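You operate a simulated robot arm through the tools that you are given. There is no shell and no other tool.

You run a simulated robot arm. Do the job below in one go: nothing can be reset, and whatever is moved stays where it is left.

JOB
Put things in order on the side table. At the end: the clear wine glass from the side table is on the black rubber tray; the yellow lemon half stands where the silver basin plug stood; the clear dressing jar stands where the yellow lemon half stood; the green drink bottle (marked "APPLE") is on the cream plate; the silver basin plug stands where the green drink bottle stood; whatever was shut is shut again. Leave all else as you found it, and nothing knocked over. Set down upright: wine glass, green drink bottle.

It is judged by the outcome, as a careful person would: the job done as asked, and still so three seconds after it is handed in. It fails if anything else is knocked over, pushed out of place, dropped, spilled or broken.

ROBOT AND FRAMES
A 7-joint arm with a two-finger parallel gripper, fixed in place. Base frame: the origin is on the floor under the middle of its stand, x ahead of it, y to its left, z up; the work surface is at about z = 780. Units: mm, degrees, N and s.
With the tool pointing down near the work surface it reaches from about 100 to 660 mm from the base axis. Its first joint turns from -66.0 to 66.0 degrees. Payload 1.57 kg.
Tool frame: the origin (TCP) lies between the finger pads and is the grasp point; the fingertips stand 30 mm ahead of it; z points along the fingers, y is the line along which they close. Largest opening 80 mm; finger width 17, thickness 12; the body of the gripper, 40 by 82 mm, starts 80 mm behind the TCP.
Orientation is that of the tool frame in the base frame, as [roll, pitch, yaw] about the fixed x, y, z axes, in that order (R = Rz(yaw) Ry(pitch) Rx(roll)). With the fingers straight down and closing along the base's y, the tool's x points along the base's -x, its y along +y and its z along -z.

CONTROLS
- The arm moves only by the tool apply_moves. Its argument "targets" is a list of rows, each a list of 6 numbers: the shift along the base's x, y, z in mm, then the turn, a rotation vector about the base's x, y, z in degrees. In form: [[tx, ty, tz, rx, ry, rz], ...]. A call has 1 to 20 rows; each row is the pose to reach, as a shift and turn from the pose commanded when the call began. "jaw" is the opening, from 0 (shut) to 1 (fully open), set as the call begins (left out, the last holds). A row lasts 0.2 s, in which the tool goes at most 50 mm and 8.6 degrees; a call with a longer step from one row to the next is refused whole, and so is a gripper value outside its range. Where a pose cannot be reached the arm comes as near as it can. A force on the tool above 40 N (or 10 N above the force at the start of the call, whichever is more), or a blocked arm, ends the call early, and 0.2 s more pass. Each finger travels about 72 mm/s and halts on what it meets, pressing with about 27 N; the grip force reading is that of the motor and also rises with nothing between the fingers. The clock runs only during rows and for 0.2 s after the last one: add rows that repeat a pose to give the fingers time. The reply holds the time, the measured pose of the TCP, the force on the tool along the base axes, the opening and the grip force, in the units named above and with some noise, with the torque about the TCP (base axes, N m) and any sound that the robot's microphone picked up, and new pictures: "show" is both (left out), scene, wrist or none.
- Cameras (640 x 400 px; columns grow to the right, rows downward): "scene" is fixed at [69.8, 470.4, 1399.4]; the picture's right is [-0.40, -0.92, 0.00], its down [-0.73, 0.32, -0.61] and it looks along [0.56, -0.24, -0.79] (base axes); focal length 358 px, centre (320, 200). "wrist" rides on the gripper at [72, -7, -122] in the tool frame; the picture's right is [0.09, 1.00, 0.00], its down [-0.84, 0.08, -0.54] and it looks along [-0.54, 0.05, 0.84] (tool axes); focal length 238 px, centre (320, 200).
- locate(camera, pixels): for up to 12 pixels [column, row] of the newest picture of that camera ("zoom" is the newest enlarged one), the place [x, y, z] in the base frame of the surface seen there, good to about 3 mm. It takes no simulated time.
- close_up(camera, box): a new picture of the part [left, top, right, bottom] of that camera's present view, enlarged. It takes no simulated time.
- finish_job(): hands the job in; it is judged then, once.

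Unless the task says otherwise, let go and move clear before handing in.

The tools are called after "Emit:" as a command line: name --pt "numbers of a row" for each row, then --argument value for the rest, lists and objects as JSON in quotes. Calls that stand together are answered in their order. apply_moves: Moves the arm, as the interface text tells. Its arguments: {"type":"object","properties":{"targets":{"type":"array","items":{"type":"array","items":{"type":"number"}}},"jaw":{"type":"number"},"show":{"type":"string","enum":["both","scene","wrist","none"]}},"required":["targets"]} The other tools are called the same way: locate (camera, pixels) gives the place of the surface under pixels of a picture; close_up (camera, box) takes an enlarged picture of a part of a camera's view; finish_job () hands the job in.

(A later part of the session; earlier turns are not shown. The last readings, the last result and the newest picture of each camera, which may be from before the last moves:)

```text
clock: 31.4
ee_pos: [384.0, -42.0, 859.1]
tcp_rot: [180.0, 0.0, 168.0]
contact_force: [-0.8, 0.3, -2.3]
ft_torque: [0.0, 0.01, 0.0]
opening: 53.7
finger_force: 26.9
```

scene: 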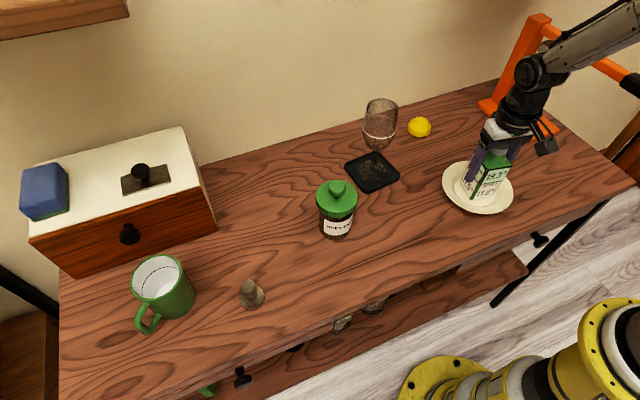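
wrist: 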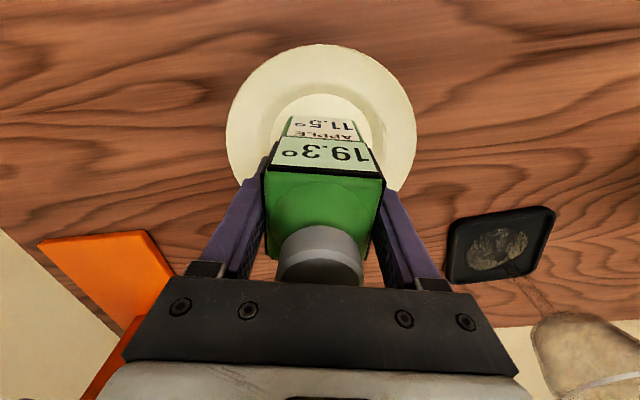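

Not yet in contact (-2.3 N at z≈859, contact expected near 857). I'll continue in 1 mm steps.

Emit:
apply_moves --pt "0 0 -1 0 0 0" --pt "0 0 -1 0 0 0" --jaw 0.5 --show "none"

Emit:
apply_moves --pt "0 0 -1 0 0 0" --pt "0 0 -1 0 0 0" --jaw 0.5 --show "none"

```text
clock: 32.0
ee_pos: [382.7, -40.4, 858.7]
tcp_rot: [-179.9, 0.1, 168.0]
contact_force: [-0.1, 0.3, -2.6]
ft_torque: [0.03, -0.01, 0.04]
opening: 53.6
finger_force: 27.3
```

```text
clock: 32.6
ee_pos: [383.9, -39.8, 857.1]
tcp_rot: [-180.0, -0.1, 167.9]
contact_force: [-2.1, 1.0, 4.3]
ft_torque: [0.11, 0.24, -0.01]
opening: 53.6
finger_force: 27.2
```

Contact is made (+4.3 N at z≈857). I'll release and rise straight up.

Emit:
apply_moves --pt "0 0 0 0 0 0" --pt "0 0 0 0 0 0" --jaw 0.78 --show "none"

Emit:
apply_moves --pt "0 0 0 0 0 0" --pt "0 0 0 0 0 0" --pt "0 0 15 0 0 0" --pt "0 0 35 0 0 0" --pt "0 0 60 0 0 0" --pt "0 0 90 0 0 0" --pt "0 0 120 0 0 0" --pt "0 0 145 0 0 0" --pt "0 0 145 0 0 0" --jaw 1 --show "both"

```text
clock: 33.2
ee_pos: [384.3, -41.4, 857.0]
tcp_rot: [180.0, 0.0, 168.0]
contact_force: [0.2, 0.7, -0.4]
ft_torque: [0.04, -0.02, -0.02]
opening: 62.7
finger_force: 0.1
```

```text
clock: 35.2
ee_pos: [384.4, -39.7, 1002.4]
tcp_rot: [-179.9, 0.1, 167.9]
contact_force: [0.8, -0.1, 0.5]
ft_torque: [-0.03, 0.01, -0.02]
opening: 80.2
finger_force: 0.2
```

scene: 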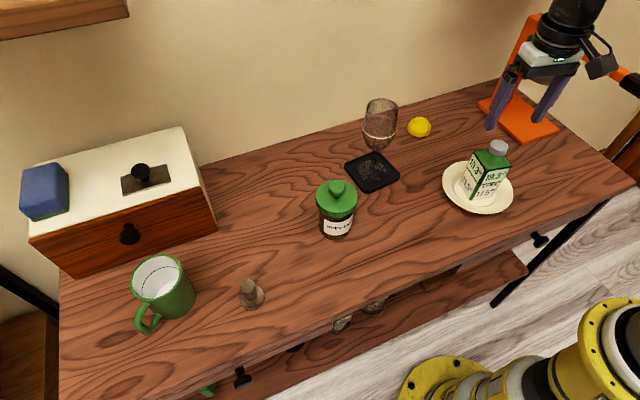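
wrist: 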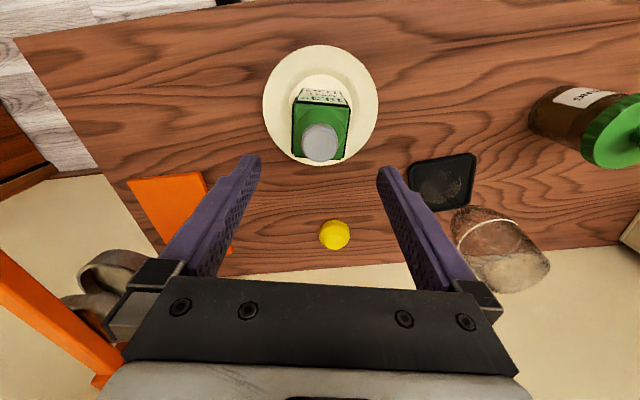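

The bottle stands centred on the plate. From here the lemon is visible at (335,235), so I'll measure it now before going to the plug.

Emit:
close_up --camera "wrist" --box '[295, 205, 375, 265]'

Emit:
close_up --camera "scene" --box '[395, 105, 445, 150]'

Emit:
locate --camera "scene" --pixels '[[408.5, 128], [430.5, 128], [419, 136.5], [419, 119], [413, 122], [425, 122], [412, 132], [426, 132], [419, 125], [419, 130], [419, 133], [409, 131]]'

Emit:
locate --camera "wrist" --pixels '[[335, 222], [320, 236], [350, 236], [335, 235], [335, 228], [325, 228], [345, 228], [335, 245], [335, 220]]'

```text
6.67 times, centred on (335, 235) of wrist
```

zoom: 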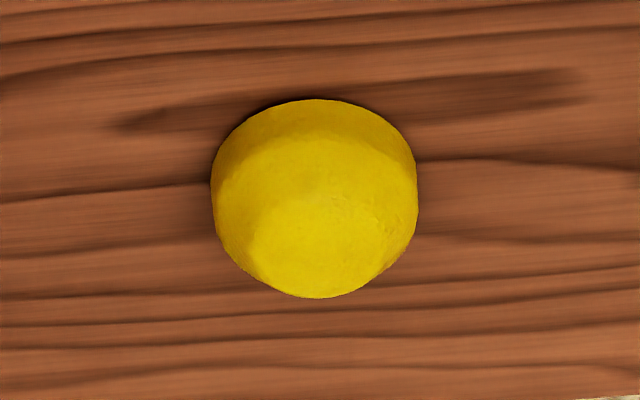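

```text
8.89 times, centred on (420, 128) of scene
```

zoom: 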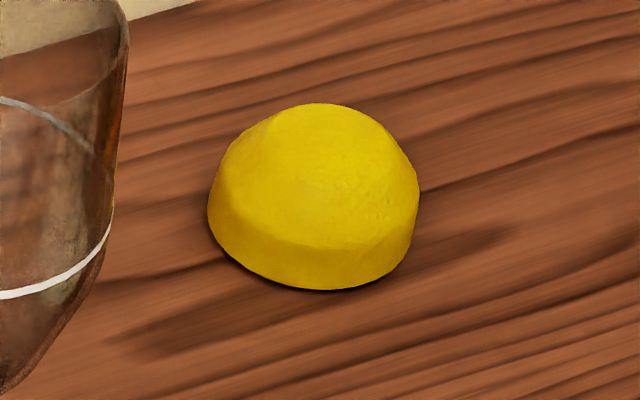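

```text
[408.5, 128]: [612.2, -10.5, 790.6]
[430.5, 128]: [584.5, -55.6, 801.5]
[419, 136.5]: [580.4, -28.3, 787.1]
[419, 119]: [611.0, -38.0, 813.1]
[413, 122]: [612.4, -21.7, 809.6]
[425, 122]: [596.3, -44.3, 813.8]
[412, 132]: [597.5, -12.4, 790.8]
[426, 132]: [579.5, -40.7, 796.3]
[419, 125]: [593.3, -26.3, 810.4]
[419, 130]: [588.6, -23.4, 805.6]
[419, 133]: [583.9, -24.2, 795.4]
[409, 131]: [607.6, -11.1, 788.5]
```

```text
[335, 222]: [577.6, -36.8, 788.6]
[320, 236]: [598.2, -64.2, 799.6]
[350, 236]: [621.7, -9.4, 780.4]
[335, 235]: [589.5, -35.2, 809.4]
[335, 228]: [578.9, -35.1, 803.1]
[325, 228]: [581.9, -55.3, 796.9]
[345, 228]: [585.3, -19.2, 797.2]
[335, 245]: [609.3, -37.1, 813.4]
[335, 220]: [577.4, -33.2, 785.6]
```

The lemon half is about 55 mm wide, centred near (603,-37), dome up with its top at z≈814. Now I'll travel at a safe height to the plug at (346,480), turning the yaw back.

Emit:
apply_moves --pt "-2 20 5 0 0 1" --pt "-5 55 10 0 0 3" --pt "-8 95 10 0 0 5" --pt "-10 135 10 0 0 7" --pt "-13 175 10 0 0 9" --pt "-16 215 10 0 0 11" --pt "-19 255 10 0 0 12" --pt "-22 295 10 0 0 12" --pt "-25 335 10 0 0 12" --pt "-28 375 10 0 0 12" --pt "-31 415 10 0 0 12" --pt "-34 455 10 0 0 12" --pt "-37 490 10 0 0 12" --pt "-40 512 5 0 0 12" --pt "-40 519 0 0 0 12" --pt "-40 519 0 0 0 12" --jaw 1 --show "both"

```text
clock: 38.6
ee_pos: [344.6, 478.3, 1004.1]
tcp_rot: [-180.0, 0.0, -179.9]
contact_force: [0.1, -0.2, -0.1]
ft_torque: [0.02, -0.02, 0.03]
opening: 80.0
finger_force: 0.1
```

scene: 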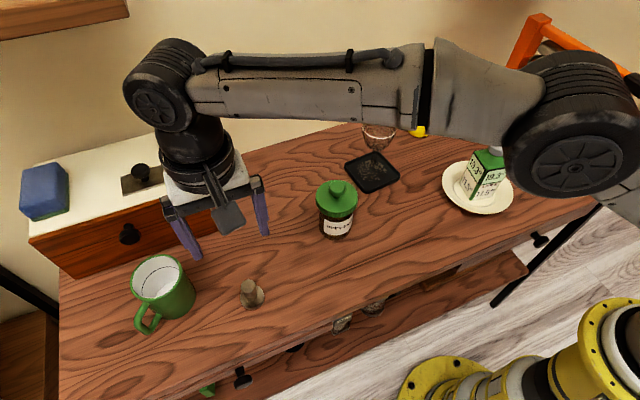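
wrist: 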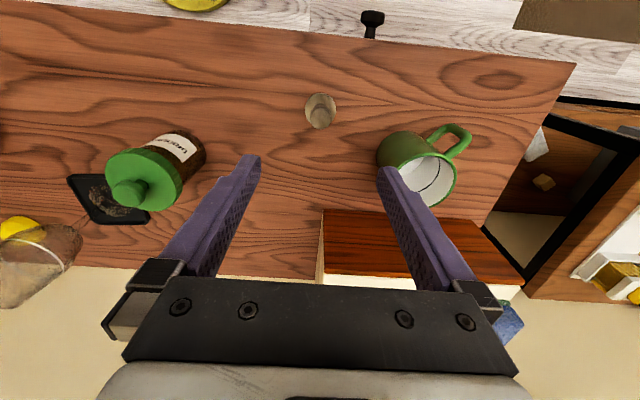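

The plug is directly below at (320,110). I'll check its centre and the mug's nearest side before descending.

Emit:
close_up --camera "wrist" --box '[280, 70, 480, 220]'

Emit:
locate --camera "wrist" --pixels '[[320, 121], [306, 108], [335, 108], [320, 94], [320, 100], [320, 110], [380, 150], [385, 170], [400, 138], [395, 180], [412, 160], [420, 200]]'

```text
2.67 times, centred on (380, 145) of wrist
```

zoom: 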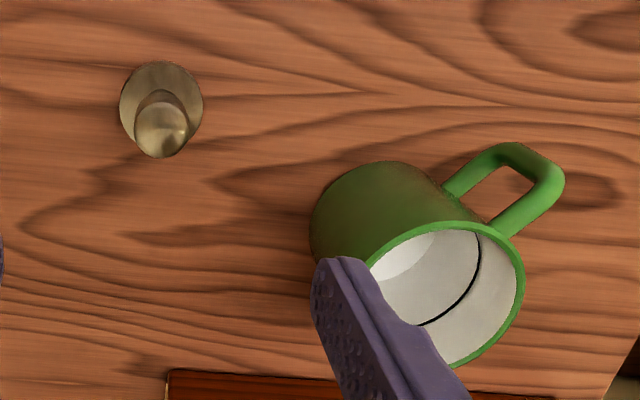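

```text
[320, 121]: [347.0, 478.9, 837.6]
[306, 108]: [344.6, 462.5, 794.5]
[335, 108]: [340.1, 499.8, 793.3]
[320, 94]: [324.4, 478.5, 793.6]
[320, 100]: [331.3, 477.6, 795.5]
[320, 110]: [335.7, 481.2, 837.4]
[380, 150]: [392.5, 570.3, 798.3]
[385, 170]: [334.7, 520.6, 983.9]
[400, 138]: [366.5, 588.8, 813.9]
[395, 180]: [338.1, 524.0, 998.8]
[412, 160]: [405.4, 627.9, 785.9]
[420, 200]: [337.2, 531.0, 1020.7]
```

The plug centre is (346,480) with its handle up to z≈839, and the mug is 90 mm away in y, so it's clear. I'll descend to z≈830 around the handle.

Emit:
apply_moves --pt "1.5 1.7 -25 0 0 0" --pt "1.5 1.7 -55 0 0 0" --pt "1.5 1.7 -85 0 0 0" --pt "1.5 1.7 -110 0 0 0" --pt "1.5 1.7 -135 0 0 0" --pt "1.5 1.7 -155 0 0 0" --pt "1.5 1.7 -168 0 0 0" --pt "1.5 1.7 -174 0 0 0" --pt "1.5 1.7 -174 0 0 0" --jaw 1 --show "both"

```text
clock: 40.6
ee_pos: [346.2, 481.8, 828.3]
tcp_rot: [180.0, 0.0, -180.0]
contact_force: [0.3, -0.9, -0.4]
ft_torque: [-0.01, -0.01, 0.0]
opening: 80.0
finger_force: 0.0
```

scene: 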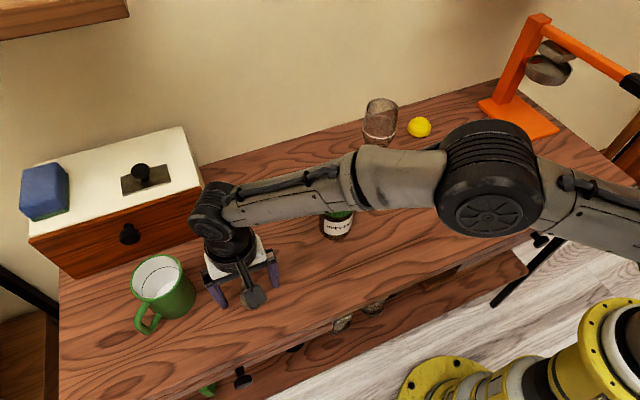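
wrist: 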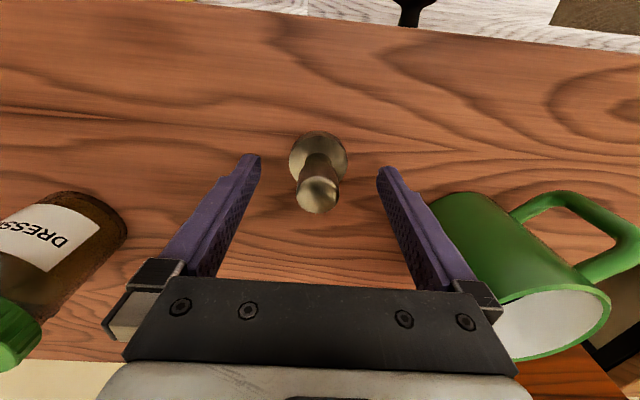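

The handle sits centred between the fingers at (318,180). I'll close and lift gently.

Emit:
apply_moves --pt "0 0 0 0 0 0" --pt "0 0 0 0 0 0" --pt "0 0 0 0 0 0" --pt "0 0 0 0 0 0" --jaw 0.1 --show "wrist"

Emit:
apply_moves --pt "0 0 5 0 0 0" --pt "0 0 15 0 0 0" --pt "0 0 25 0 0 0" --pt "0 0 30 0 0 0" --pt "0 0 30 0 0 0" --jaw 0.1 --show "both"

```text
clock: 41.6
ee_pos: [346.9, 482.4, 828.2]
tcp_rot: [180.0, 0.0, -179.9]
contact_force: [-0.5, 0.1, 0.4]
ft_torque: [0.0, 0.03, 0.01]
opening: 23.5
finger_force: 27.6
```

wrist: 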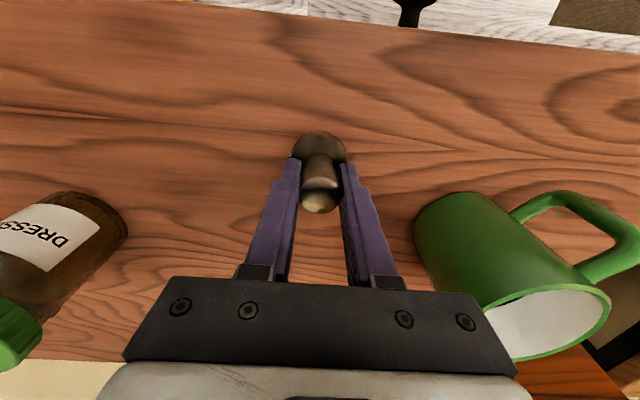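

```text
clock: 42.8
ee_pos: [345.7, 480.7, 859.9]
tcp_rot: [180.0, 0.0, -179.9]
contact_force: [0.3, 0.6, -0.2]
ft_torque: [0.02, 0.02, 0.01]
opening: 23.3
finger_force: 27.0
```

scene: 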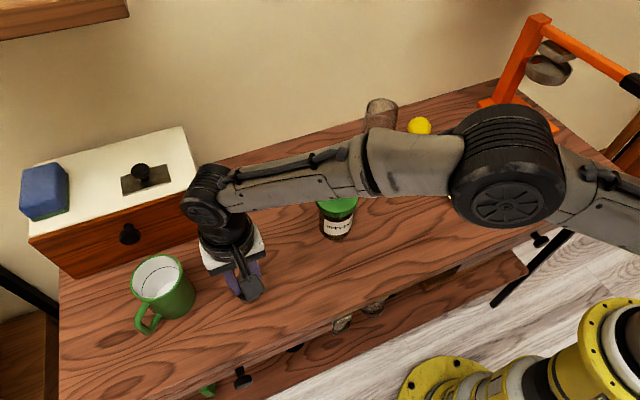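
wrist: 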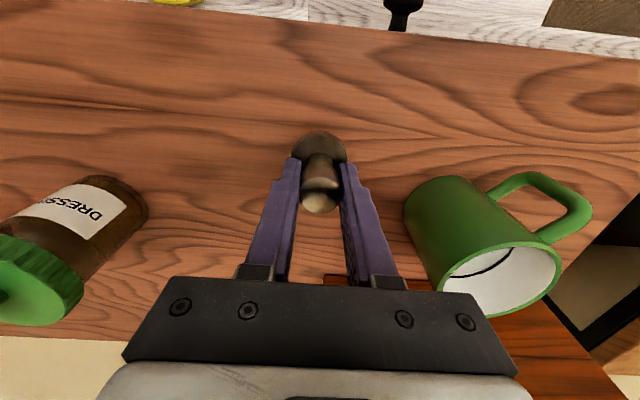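

The plug is lifted and held (23 mm). I'll carry it to the bottle's old spot at (344,121), swinging slightly toward the base to stay clear of the jar.

Emit:
apply_moves --pt "0 0 20 0 0 0" --pt "-3 -8 45 0 0 0" --pt "-10 -28 65 0 0 0" --pt "-18 -58 75 0 0 0" --pt "-24 -90 75 0 0 0" --pt "-28 -122 75 0 0 0" --pt "-30 -155 75 0 0 0" --pt "-30 -188 75 0 0 0" --pt "-28 -221 75 0 0 0" --pt "-24 -254 75 0 0 0" --pt "-18 -287 75 0 0 0" --pt "-10 -318 65 0 0 0" --pt "-5 -342 50 0 0 0" --pt "-2 -355 30 0 0 0" --pt "-1.7 -360 10 0 0 0" --pt "-1.7 -360 0 0 0 0" --pt "-1.7 -360 0 0 0 0" --jaw 0.1 --show "both"

```text
clock: 46.4
ee_pos: [341.7, 121.4, 859.4]
tcp_rot: [180.0, 0.0, -180.0]
contact_force: [-0.2, 0.3, -1.6]
ft_torque: [0.01, 0.03, -0.03]
opening: 23.5
finger_force: 27.1
```

scene: 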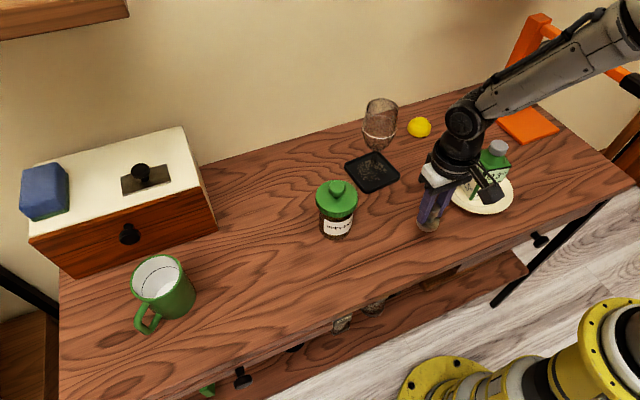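
wrist: 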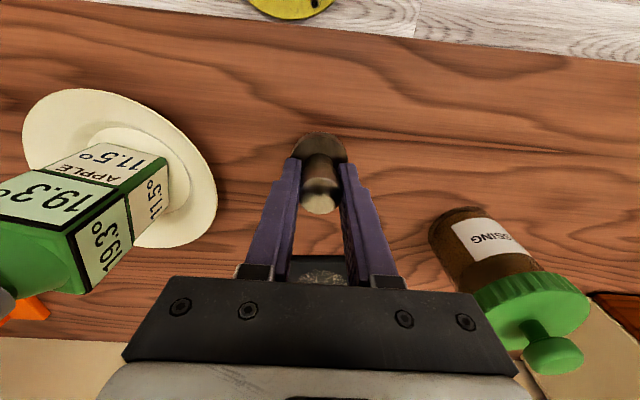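

Above the target spot (341.7,121.4). I'll correct x slightly and lower 28 mm, then feel for contact.

Emit:
apply_moves --pt "1.5 0 -8 0 0 0" --pt "1.5 0 -18 0 0 0" --pt "1.5 0 -25 0 0 0" --pt "1.5 0 -28 0 0 0" --pt "1.5 0 -28 0 0 0" --jaw 0.1 --show "none"

Emit:
apply_moves --pt "0 0 -1 0 0 0" --pt "0 0 -1 0 0 0" --jaw 0.1 --show "none"

Emit:
apply_moves --pt "0 0 -1 0 0 0" --pt "0 0 -1 0 0 0" --jaw 0.1 --show "none"

Emit:
apply_moves --pt "0 0 -1 0 0 0" --pt "0 0 -1 0 0 0" --jaw 0.1 --show "wrist"

```text
clock: 47.6
ee_pos: [344.3, 120.9, 830.6]
tcp_rot: [-180.0, 0.1, -180.0]
contact_force: [0.2, 0.2, -1.4]
ft_torque: [-0.03, 0.01, 0.01]
opening: 23.2
finger_force: 27.5
```

```text
clock: 48.2
ee_pos: [345.2, 120.8, 828.9]
tcp_rot: [-180.0, -0.1, -180.0]
contact_force: [0.1, -0.3, -0.4]
ft_torque: [-0.01, 0.0, 0.02]
opening: 23.3
finger_force: 27.1
```

```text
clock: 48.8
ee_pos: [344.3, 121.1, 828.1]
tcp_rot: [-180.0, 0.0, 179.9]
contact_force: [-0.3, 0.9, -1.5]
ft_torque: [0.0, 0.0, 0.0]
opening: 23.4
finger_force: 27.1
```

```text
clock: 49.4
ee_pos: [345.6, 121.7, 828.4]
tcp_rot: [180.0, 0.0, 180.0]
contact_force: [-5.0, -3.7, 16.1]
ft_torque: [0.01, 0.26, 0.05]
opening: 23.7
finger_force: 27.3
```

wrist: 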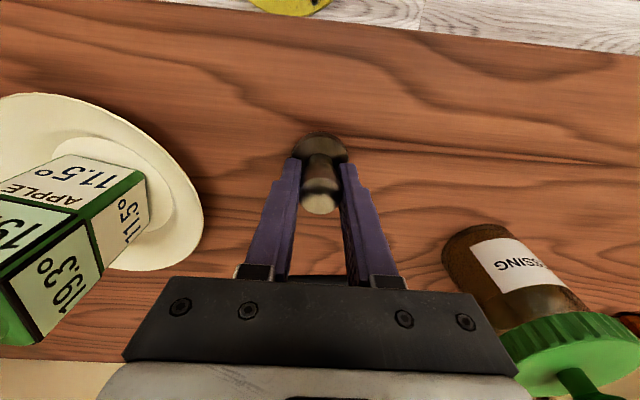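

Firm contact (+16 N at z≈828.4), so the plug is on the table. I'll ease up a hair, open, and rise.

Emit:
apply_moves --pt "0 0 0.8 0 0 0" --pt "0 0 0.8 0 0 0" --jaw 0.1 --show "none"

Emit:
apply_moves --pt "0 0 0 0 0 0" --pt "0 0 0 0 0 0" --pt "0 0 0 0 0 0" --jaw 0.6 --show "none"

Emit:
apply_moves --pt "0 0 15 0 0 0" --pt "0 0 35 0 0 0" --pt "0 0 65 0 0 0" --pt "0 0 100 0 0 0" --pt "0 0 135 0 0 0" --pt "0 0 160 0 0 0" --pt "0 0 160 0 0 0" --jaw 1 --show "both"

```text
clock: 50.0
ee_pos: [345.6, 121.7, 827.1]
tcp_rot: [180.0, 0.1, 180.0]
contact_force: [-0.6, -0.3, 6.2]
ft_torque: [0.06, 0.01, -0.01]
opening: 23.5
finger_force: 26.8
```

```text
clock: 50.8
ee_pos: [344.8, 121.8, 827.9]
tcp_rot: [180.0, 0.0, -180.0]
contact_force: [0.3, 0.0, -0.2]
ft_torque: [-0.01, -0.02, 0.0]
opening: 48.0
finger_force: 0.0
```

```text
clock: 52.4
ee_pos: [347.9, 118.9, 989.4]
tcp_rot: [179.9, -0.1, -180.0]
contact_force: [0.4, -0.4, 0.5]
ft_torque: [-0.01, 0.01, -0.02]
opening: 80.1
finger_force: 0.0
```

scene: 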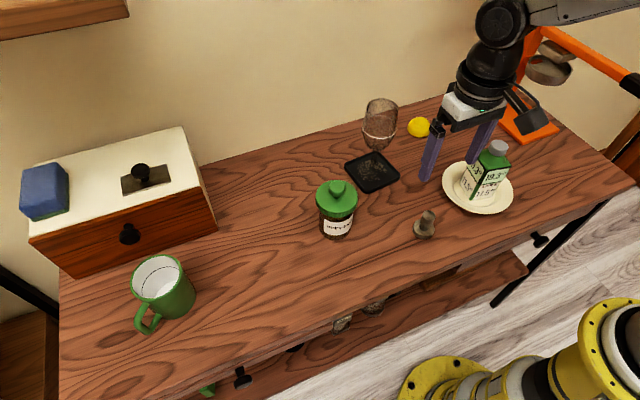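
wrist: 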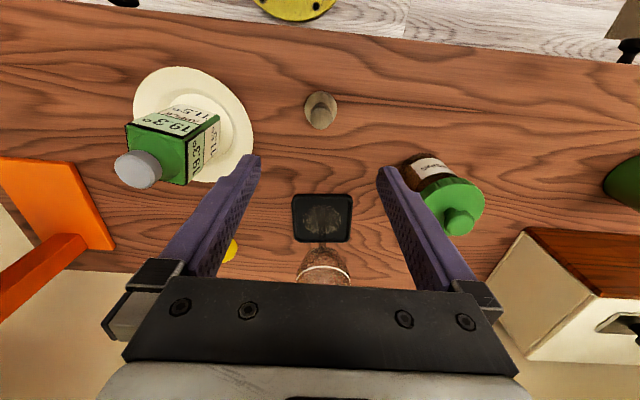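

The plug stands at the bottle's old place. Next I'll go to the lemon, via y≈-37 above the bottle (top ~925) and well away from the glass.

Emit:
apply_moves --pt "5 -20 5 0 0 0" --pt "15 -55 12 0 0 0" --pt "30 -90 15 0 0 0" --pt "50 -120 15 0 0 0" --pt "75 -142 15 0 0 0" --pt "105 -153 15 0 0 0" --pt "140 -156 15 0 0 0" --pt "170 -156 15 0 0 0" --pt "192 -156 15 0 0 0" --pt "192 -156 15 0 0 0" --jaw 1 --show "both"

```text
clock: 54.6
ee_pos: [538.3, -36.8, 1002.4]
tcp_rot: [-180.0, 0.1, 180.0]
contact_force: [-0.5, -0.3, 0.1]
ft_torque: [-0.03, 0.01, -0.03]
opening: 80.0
finger_force: 0.0
```

scene: 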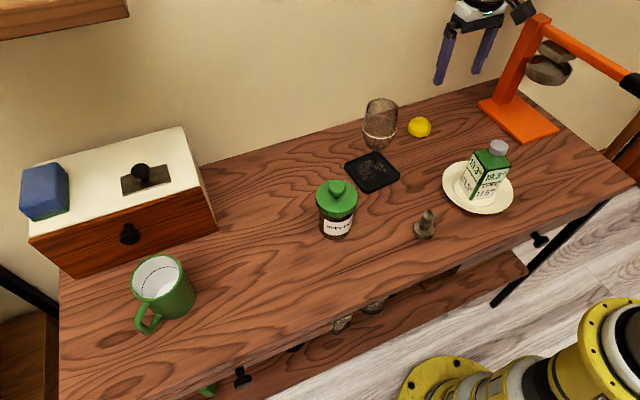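
wrist: 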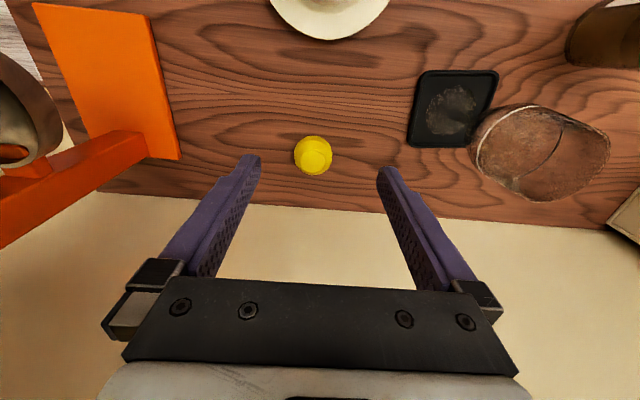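

The lemon is at (313,155) in the wrist view. I'll zoom to measure it, and check clearance to the orange stand.

Emit:
close_up --camera "wrist" --box '[270, 120, 360, 190]'

Emit:
locate --camera "wrist" --pixels '[[178, 155], [150, 20], [140, 140], [60, 190], [100, 150], [313, 155], [295, 153], [331, 155], [313, 137], [313, 142], [313, 173], [313, 165]]'

Emit:
locate --camera "scene" --pixels '[[425, 214], [424, 232], [415, 230], [434, 230], [540, 20], [520, 80], [478, 103], [525, 140], [630, 80], [375, 180], [360, 172], [388, 170]]'

```text
5.71 times, centred on (315, 155) of wrist
```

zoom: 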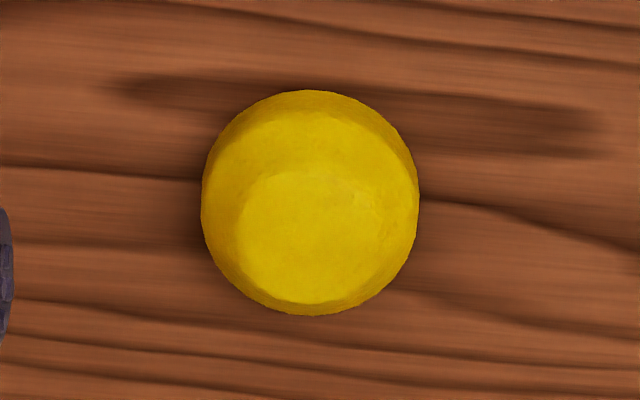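

```text
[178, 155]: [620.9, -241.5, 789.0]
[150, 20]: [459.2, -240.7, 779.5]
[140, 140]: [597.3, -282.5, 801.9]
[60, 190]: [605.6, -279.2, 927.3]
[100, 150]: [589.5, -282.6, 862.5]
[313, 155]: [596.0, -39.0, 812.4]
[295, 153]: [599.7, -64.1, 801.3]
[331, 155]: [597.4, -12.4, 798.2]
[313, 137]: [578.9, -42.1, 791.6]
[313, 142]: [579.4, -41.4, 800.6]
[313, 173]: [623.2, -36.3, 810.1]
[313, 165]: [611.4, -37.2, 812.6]
```

```text
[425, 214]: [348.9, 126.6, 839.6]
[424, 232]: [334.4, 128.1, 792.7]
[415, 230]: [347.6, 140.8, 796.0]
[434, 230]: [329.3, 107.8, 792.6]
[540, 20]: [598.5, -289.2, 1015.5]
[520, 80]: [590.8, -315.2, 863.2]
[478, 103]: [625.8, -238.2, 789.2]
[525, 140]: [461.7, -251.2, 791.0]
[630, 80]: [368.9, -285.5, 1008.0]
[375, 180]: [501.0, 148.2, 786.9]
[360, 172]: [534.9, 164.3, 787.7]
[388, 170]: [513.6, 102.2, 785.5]
```

The lemon centre is about (603.5,-39), and the orange stand starts beyond y=-240, so there's plenty of room. I'll move over it and descend to fingertips ≈ 787.

Emit:
apply_moves --pt "25 -1 -5 0 0 0" --pt "50 -2 -20 0 0 0" --pt "65 -2 -45 0 0 0" --pt "65 -2 -75 0 0 0" --pt "65 -2 -100 0 0 0" --pt "65 -2 -125 0 0 0" --pt "65 -2 -145 0 0 0" --pt "65 -2 -145 0 0 0" --jaw 1 --show "both"

```text
clock: 56.4
ee_pos: [602.8, -38.5, 858.5]
tcp_rot: [180.0, 0.0, 179.9]
contact_force: [0.6, 0.1, -0.2]
ft_torque: [-0.02, 0.0, 0.03]
opening: 79.9
finger_force: 0.1
```

scene: 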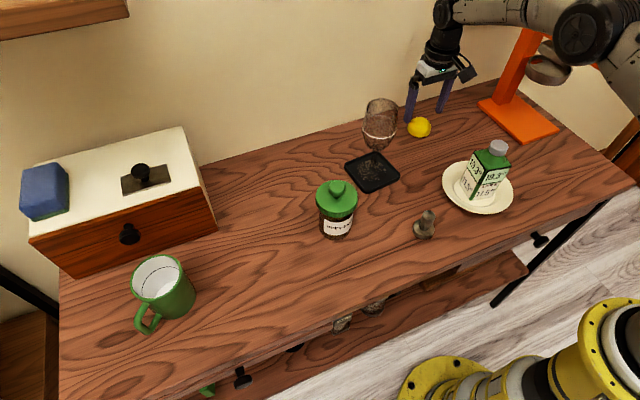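
wrist: 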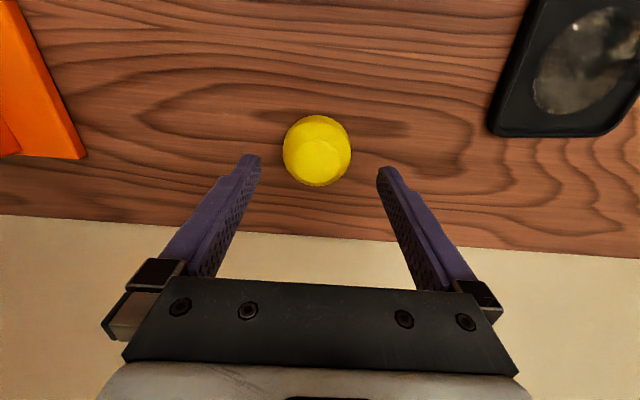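

The lemon at (316,151) is where expected, about 2 mm to -y. I'll shift and descend to z≈816.

Emit:
apply_moves --pt "0.5 -1.5 -12 0 0 0" --pt "0.5 -1.5 -25 0 0 0" --pt "0.5 -1.5 -36 0 0 0" --pt "0.5 -1.5 -42 0 0 0" --pt "0.5 -1.5 -42 0 0 0" --jaw 1 --show "wrist"

```text
clock: 57.6
ee_pos: [601.8, -39.6, 817.6]
tcp_rot: [-180.0, 0.0, -180.0]
contact_force: [0.2, -0.3, -0.2]
ft_torque: [0.01, 0.0, -0.03]
opening: 80.2
finger_force: 0.0
```

wrist: 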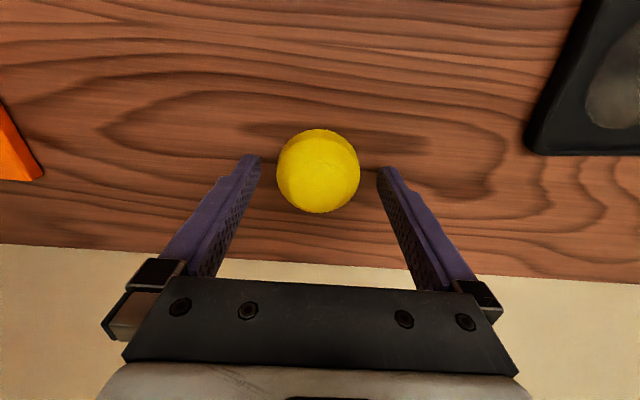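

The lemon is exactly centred (276–360 between fingertips 260/377). I'll close and check.

Emit:
apply_moves --pt "0 0 -1 0 0 0" --pt "0 0 -1 0 0 0" --pt "0 0 -1 0 0 0" --pt "0 0 -1 0 0 0" --jaw 0.4 --show "wrist"

Emit:
apply_moves --pt "0 0 5 0 0 0" --pt "0 0 12 0 0 0" --pt "0 0 20 0 0 0" --pt "0 0 20 0 0 0" --jaw 0.4 --show "both"

```text
clock: 58.6
ee_pos: [604.3, -39.3, 816.2]
tcp_rot: [-180.0, 0.0, -180.0]
contact_force: [-1.0, -0.4, 4.7]
ft_torque: [-0.01, 0.06, 0.04]
opening: 55.2
finger_force: 27.3
```

wrist: 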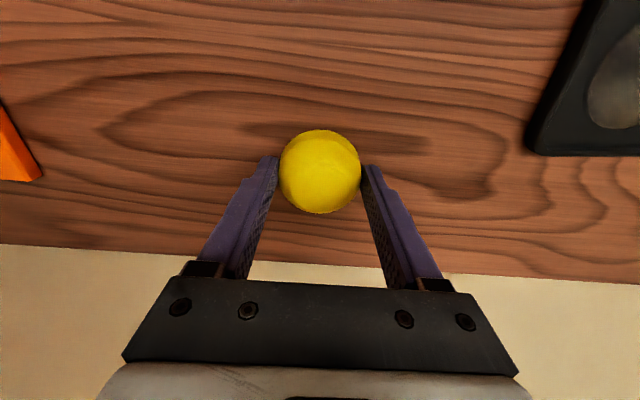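

```text
clock: 59.6
ee_pos: [603.1, -39.2, 834.4]
tcp_rot: [-179.9, -0.1, -180.0]
contact_force: [0.5, -0.3, -0.1]
ft_torque: [-0.02, 0.02, 0.05]
opening: 55.4
finger_force: 27.0
```

scene: 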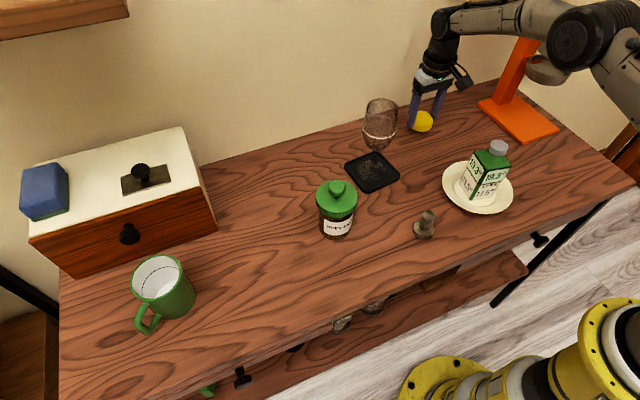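
wrist: 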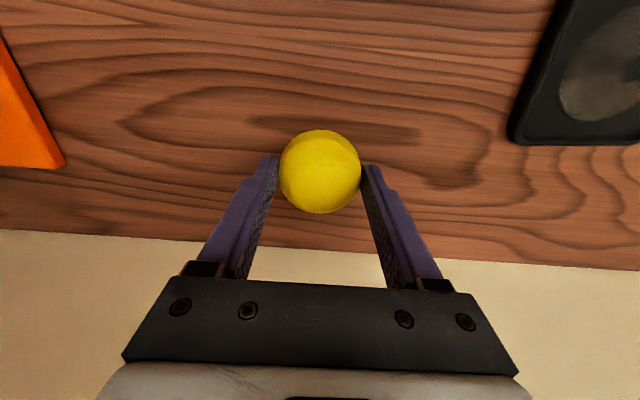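

The lemon is lifted and steady (55 mm). I'll raise it, pull it inward over the bottle with clearance, then sweep across to the plug's old spot (346,480).

Emit:
apply_moves --pt "0 0 20 0 0 0" --pt "0 0 45 0 0 0" --pt "0 0 75 0 0 0" --pt "-3 0 105 0 0 0" --pt "-10 0 135 0 0 0" --pt "-25 0 155 0 0 0" --pt "-50 0 165 0 0 0" --pt "-80 0 167 0 0 0" --pt "-110 0 167 0 0 0" --pt "-140 2 167 0 0 0" --pt "-170 8 167 0 0 0" --pt "-195 22 167 0 0 0" --pt "-212 45 167 0 0 0" --pt "-222 75 167 0 0 0" --pt "-226 105 167 0 0 0" --pt "-228 135 167 0 0 0" --pt "-230 165 167 0 0 0" --pt "-232 190 167 0 0 0" --pt "-233 200 167 0 0 0" --pt "-233 200 167 0 0 0" --jaw 0.4 --show "both"

```text
clock: 63.8
ee_pos: [369.2, 162.2, 1001.9]
tcp_rot: [180.0, 0.1, -180.0]
contact_force: [1.0, -0.1, -0.6]
ft_torque: [-0.01, -0.04, 0.0]
opening: 55.2
finger_force: 26.9
```

scene: 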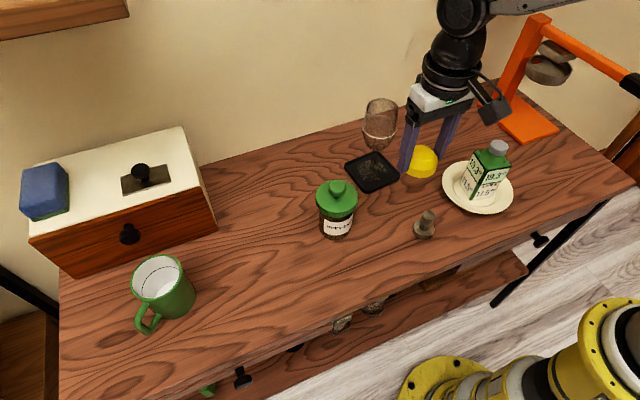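
wrist: 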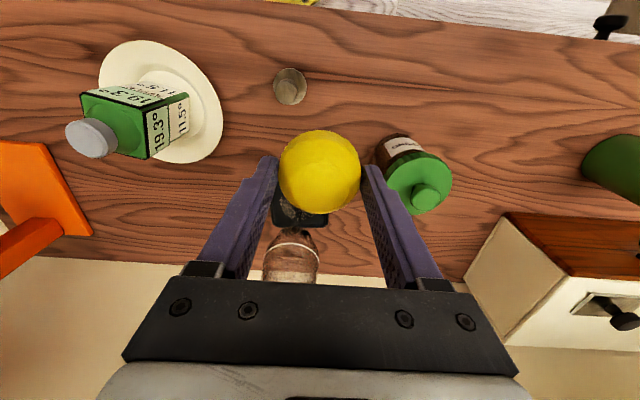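

The lemon is still firmly held. I'll continue to above (346,480.5).

Emit:
apply_moves --pt "-2 12 0 0 0 0" --pt "-5 38 0 0 0 0" --pt "-8 68 0 0 0 0" --pt "-11 98 0 0 0 0" --pt "-14 128 0 0 0 0" --pt "-16 158 0 0 0 0" --pt "-18 188 0 0 0 0" --pt "-20 218 0 0 0 0" --pt "-21 248 0 0 0 0" --pt "-22 278 -2 0 0 0" --pt "-23 304 -10 0 0 0" --pt "-23 316 -25 0 0 0" --pt "-23 318.5 -50 0 0 0" --pt "-23 318.5 -80 0 0 0" --pt "-23 318.5 -110 0 0 0" --pt "-23 318.5 -130 0 0 0" --pt "-23 318.5 -140 0 0 0" --pt "-23 318.5 -140 0 0 0" --pt "-23 318.5 -140 0 0 0" --jaw 0.4 --show "both"

```text
clock: 67.8
ee_pos: [346.2, 481.0, 863.7]
tcp_rot: [-180.0, 0.0, 180.0]
contact_force: [-0.7, -0.3, -1.6]
ft_torque: [0.0, 0.0, 0.01]
opening: 55.2
finger_force: 26.9
```

scene: 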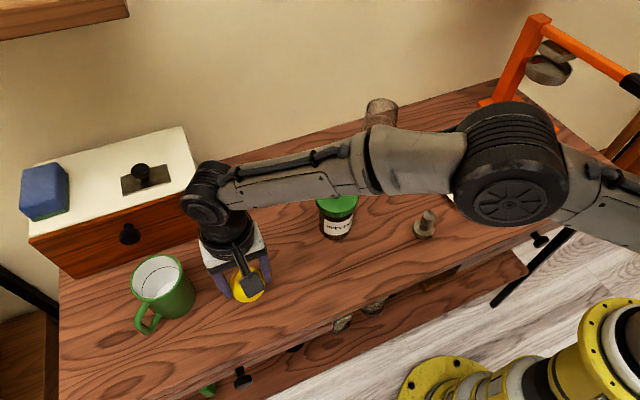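
wrist: 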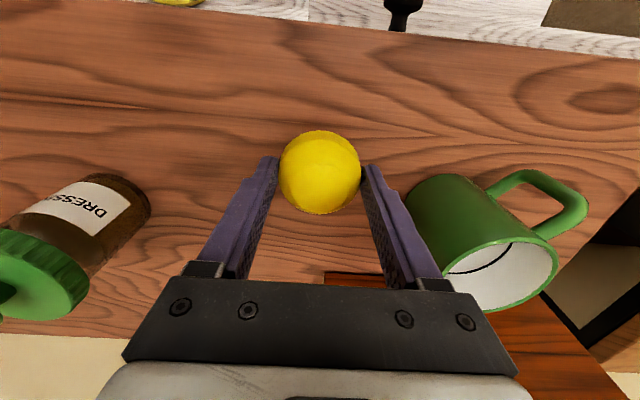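

Over the spot at (346.2,481.0). I'll lower to z≈820, then feel for contact.

Emit:
apply_moves --pt "0 0 -12 0 0 0" --pt "0 0 -25 0 0 0" --pt "0 0 -35 0 0 0" --pt "0 0 -41 0 0 0" --pt "0 0 -44 0 0 0" --pt "0 0 -44 0 0 0" --jaw 0.4 --show "none"

Emit:
apply_moves --pt "0 0 -1 0 0 0" --pt "0 0 -1 0 0 0" --jaw 0.4 --show "none"

Emit:
apply_moves --pt "0 0 -1 0 0 0" --pt "0 0 -1 0 0 0" --jaw 0.4 --show "none"

```text
clock: 69.2
ee_pos: [346.0, 479.5, 818.1]
tcp_rot: [180.0, -0.1, 180.0]
contact_force: [0.9, 0.4, -1.1]
ft_torque: [-0.01, -0.01, 0.0]
opening: 55.0
finger_force: 26.9
```

```text
clock: 69.8
ee_pos: [345.8, 479.7, 816.3]
tcp_rot: [-179.9, 0.0, 180.0]
contact_force: [0.4, -0.1, -0.6]
ft_torque: [-0.04, 0.01, -0.03]
opening: 55.3
finger_force: 26.6
```

```text
clock: 70.4
ee_pos: [347.1, 479.6, 815.7]
tcp_rot: [180.0, 0.0, -180.0]
contact_force: [-1.3, 0.3, -0.1]
ft_torque: [0.0, 0.0, 0.0]
opening: 55.0
finger_force: 27.4
```

Emit:
apply_moves --pt "0 0 -1 0 0 0" --pt "0 0 -1 0 0 0" --jaw 0.4 --show "wrist"

```text
clock: 71.0
ee_pos: [346.6, 480.1, 816.8]
tcp_rot: [179.9, -0.1, 180.0]
contact_force: [-2.2, -2.4, 7.3]
ft_torque: [-0.09, 0.08, -0.02]
opening: 55.2
finger_force: 27.5
```

wrist: 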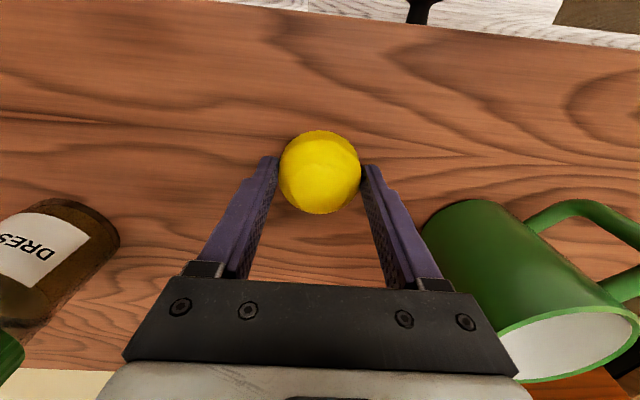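

Contact (+7 N), so the lemon rests on the table at about (346.5,480). I'll release and rise.

Emit:
apply_moves --pt "0 0 0 0 0 0" --pt "0 0 0 0 0 0" --jaw 0.8 --show "none"

Emit:
apply_moves --pt "0 0 0 0 0 0" --pt "0 0 12 0 0 0" --pt "0 0 30 0 0 0" --pt "0 0 60 0 0 0" --pt "0 0 95 0 0 0" --pt "0 0 130 0 0 0" --pt "0 0 160 0 0 0" --pt "0 0 185 0 0 0" --pt "0 0 185 0 0 0" --jaw 1 --show "both"

```text
clock: 71.6
ee_pos: [346.8, 478.4, 815.2]
tcp_rot: [179.9, 0.1, -179.9]
contact_force: [0.1, 0.1, 0.2]
ft_torque: [0.0, 0.01, -0.04]
opening: 64.2
finger_force: 0.0
```

```text
clock: 73.6
ee_pos: [348.7, 479.3, 998.6]
tcp_rot: [179.9, -0.1, -180.0]
contact_force: [-0.4, 1.1, 0.2]
ft_torque: [0.0, -0.02, -0.01]
opening: 80.4
finger_force: 0.0
```

scene: 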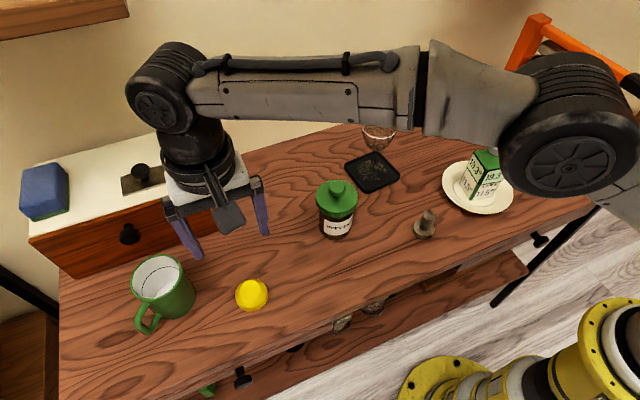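
wrist: 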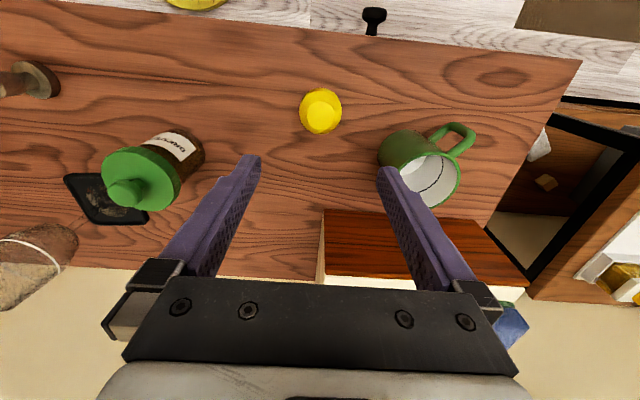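

The lemon is set where the plug stood. Last is the jar: I'll move to a viewing pose above and short of it.

Emit:
apply_moves --pt "5 -20 5 0 0 0" --pt "12 -50 10 0 0 0" --pt "20 -85 10 0 0 0" --pt "28 -120 10 0 0 0" --pt "34 -150 10 0 0 0" --pt "38 -178 10 0 0 0" --pt "40 -196 10 0 0 0" --pt "40 -196 10 0 0 0" --pt "40 -196 10 0 0 0" --jaw 1 --show "both"

```text
clock: 75.6
ee_pos: [387.4, 285.2, 1010.7]
tcp_rot: [-180.0, -0.1, 180.0]
contact_force: [-0.4, 0.0, -0.2]
ft_torque: [0.05, -0.02, -0.04]
opening: 79.8
finger_force: 0.1
```

scene: 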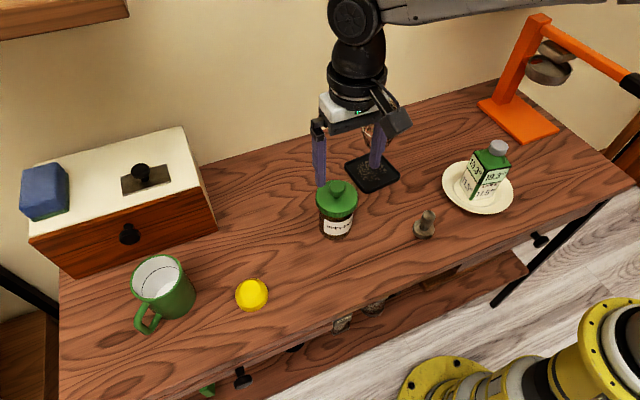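
wrist: 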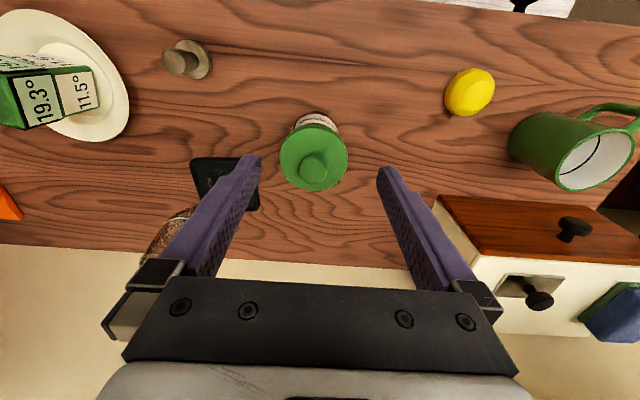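

Emit:
close_up --camera "wrist" --box '[260, 105, 370, 205]'

Emit:
locate --camera "wrist" --pixels '[[313, 168], [282, 155], [345, 155], [313, 127], [313, 188], [300, 167], [327, 167], [313, 155], [313, 140], [290, 175], [336, 175], [313, 122]]'

```text
4.00 times, centred on (315, 155) of wrist
```

zoom: 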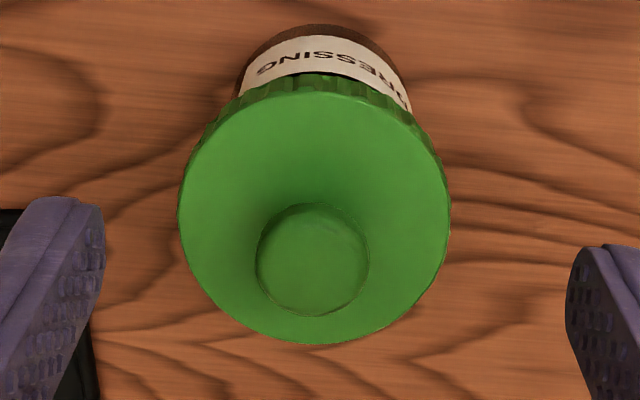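

```text
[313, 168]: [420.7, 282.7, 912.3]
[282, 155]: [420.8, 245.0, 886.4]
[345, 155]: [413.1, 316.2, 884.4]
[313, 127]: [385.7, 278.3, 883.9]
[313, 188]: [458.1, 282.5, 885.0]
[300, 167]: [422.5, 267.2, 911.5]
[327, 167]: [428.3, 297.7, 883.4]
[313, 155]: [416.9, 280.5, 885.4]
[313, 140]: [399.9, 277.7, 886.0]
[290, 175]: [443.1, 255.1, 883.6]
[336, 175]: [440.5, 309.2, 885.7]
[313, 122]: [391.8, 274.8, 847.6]
```

The jar axis is about (421.5,281.5), with a 75 mm lid and a 28 mm knob at z≈893–914. I'll come down over the knob and test-lift very slightly to learn whether the lid is fixed to the jar.

Emit:
apply_moves --pt "12 -1.5 -5 0 0 0" --pt "24 -3 -15 0 0 0" --pt "34 -3.7 -30 0 0 0" --pt "34 -3.7 -50 0 0 0" --pt "34 -3.7 -68 0 0 0" --pt "34 -3.7 -80 0 0 0" --pt "34 -3.7 -87 0 0 0" --pt "34 -3.7 -87 0 0 0" --jaw 0.65 --show "both"

```text
clock: 77.4
ee_pos: [420.8, 279.2, 923.4]
tcp_rot: [179.9, 0.0, -180.0]
contact_force: [0.2, 0.3, 0.2]
ft_torque: [0.01, 0.0, -0.02]
opening: 52.1
finger_force: 0.1
```

scene: 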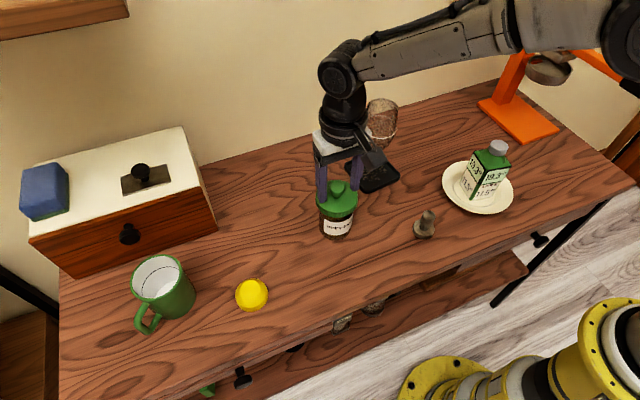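
wrist: 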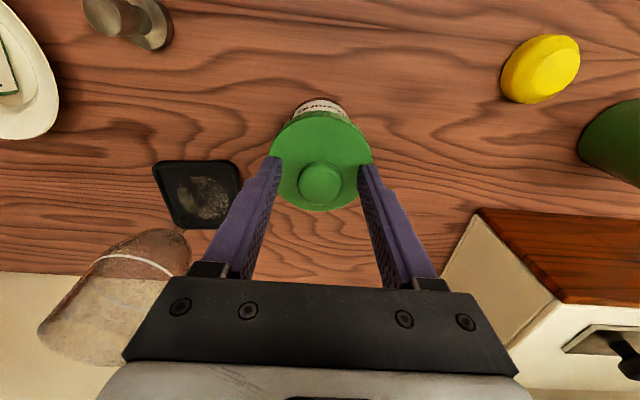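

The knob at (319,181) is centred between the fingers. I'll close on it.

Emit:
apply_moves --pt "0 0 0 0 0 0" --pt "0 0 0 0 0 0" --pt "0 0 0 0 0 0" --jaw 0.2 --show "wrist"

Emit:
apply_moves --pt "0 0 1 0 0 0" --pt "0 0 2 0 0 0" --pt "0 0 3 0 0 0" --pt "0 0 3 0 0 0" --jaw 0.2 --show "both"

```text
clock: 78.2
ee_pos: [420.0, 279.8, 924.1]
tcp_rot: [-180.0, 0.0, -179.9]
contact_force: [0.1, 0.1, 0.3]
ft_torque: [0.01, 0.0, 0.01]
opening: 27.7
finger_force: 26.9
heard: snap
```

wrist: 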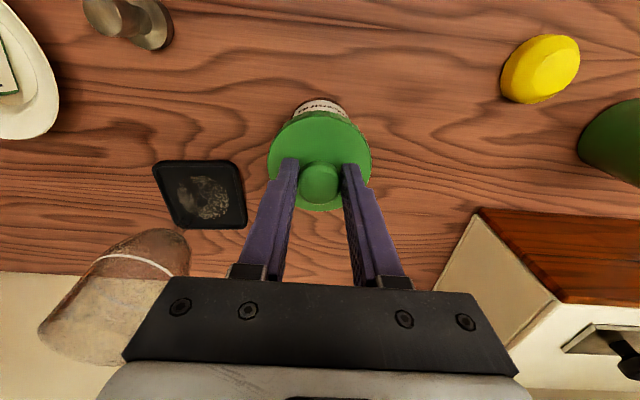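

```text
clock: 79.2
ee_pos: [420.2, 280.0, 927.1]
tcp_rot: [180.0, 0.0, -179.9]
contact_force: [0.3, 0.0, 0.5]
ft_torque: [0.0, 0.01, 0.01]
opening: 28.1
finger_force: 26.6
```

scene: 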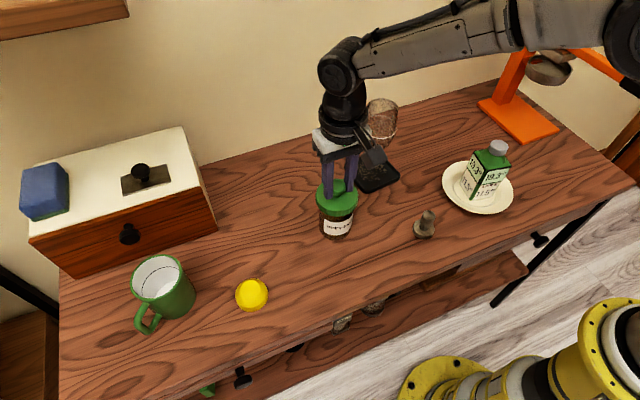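
wrist: 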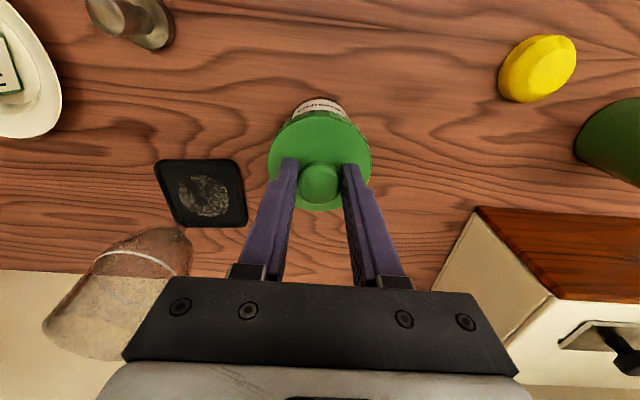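

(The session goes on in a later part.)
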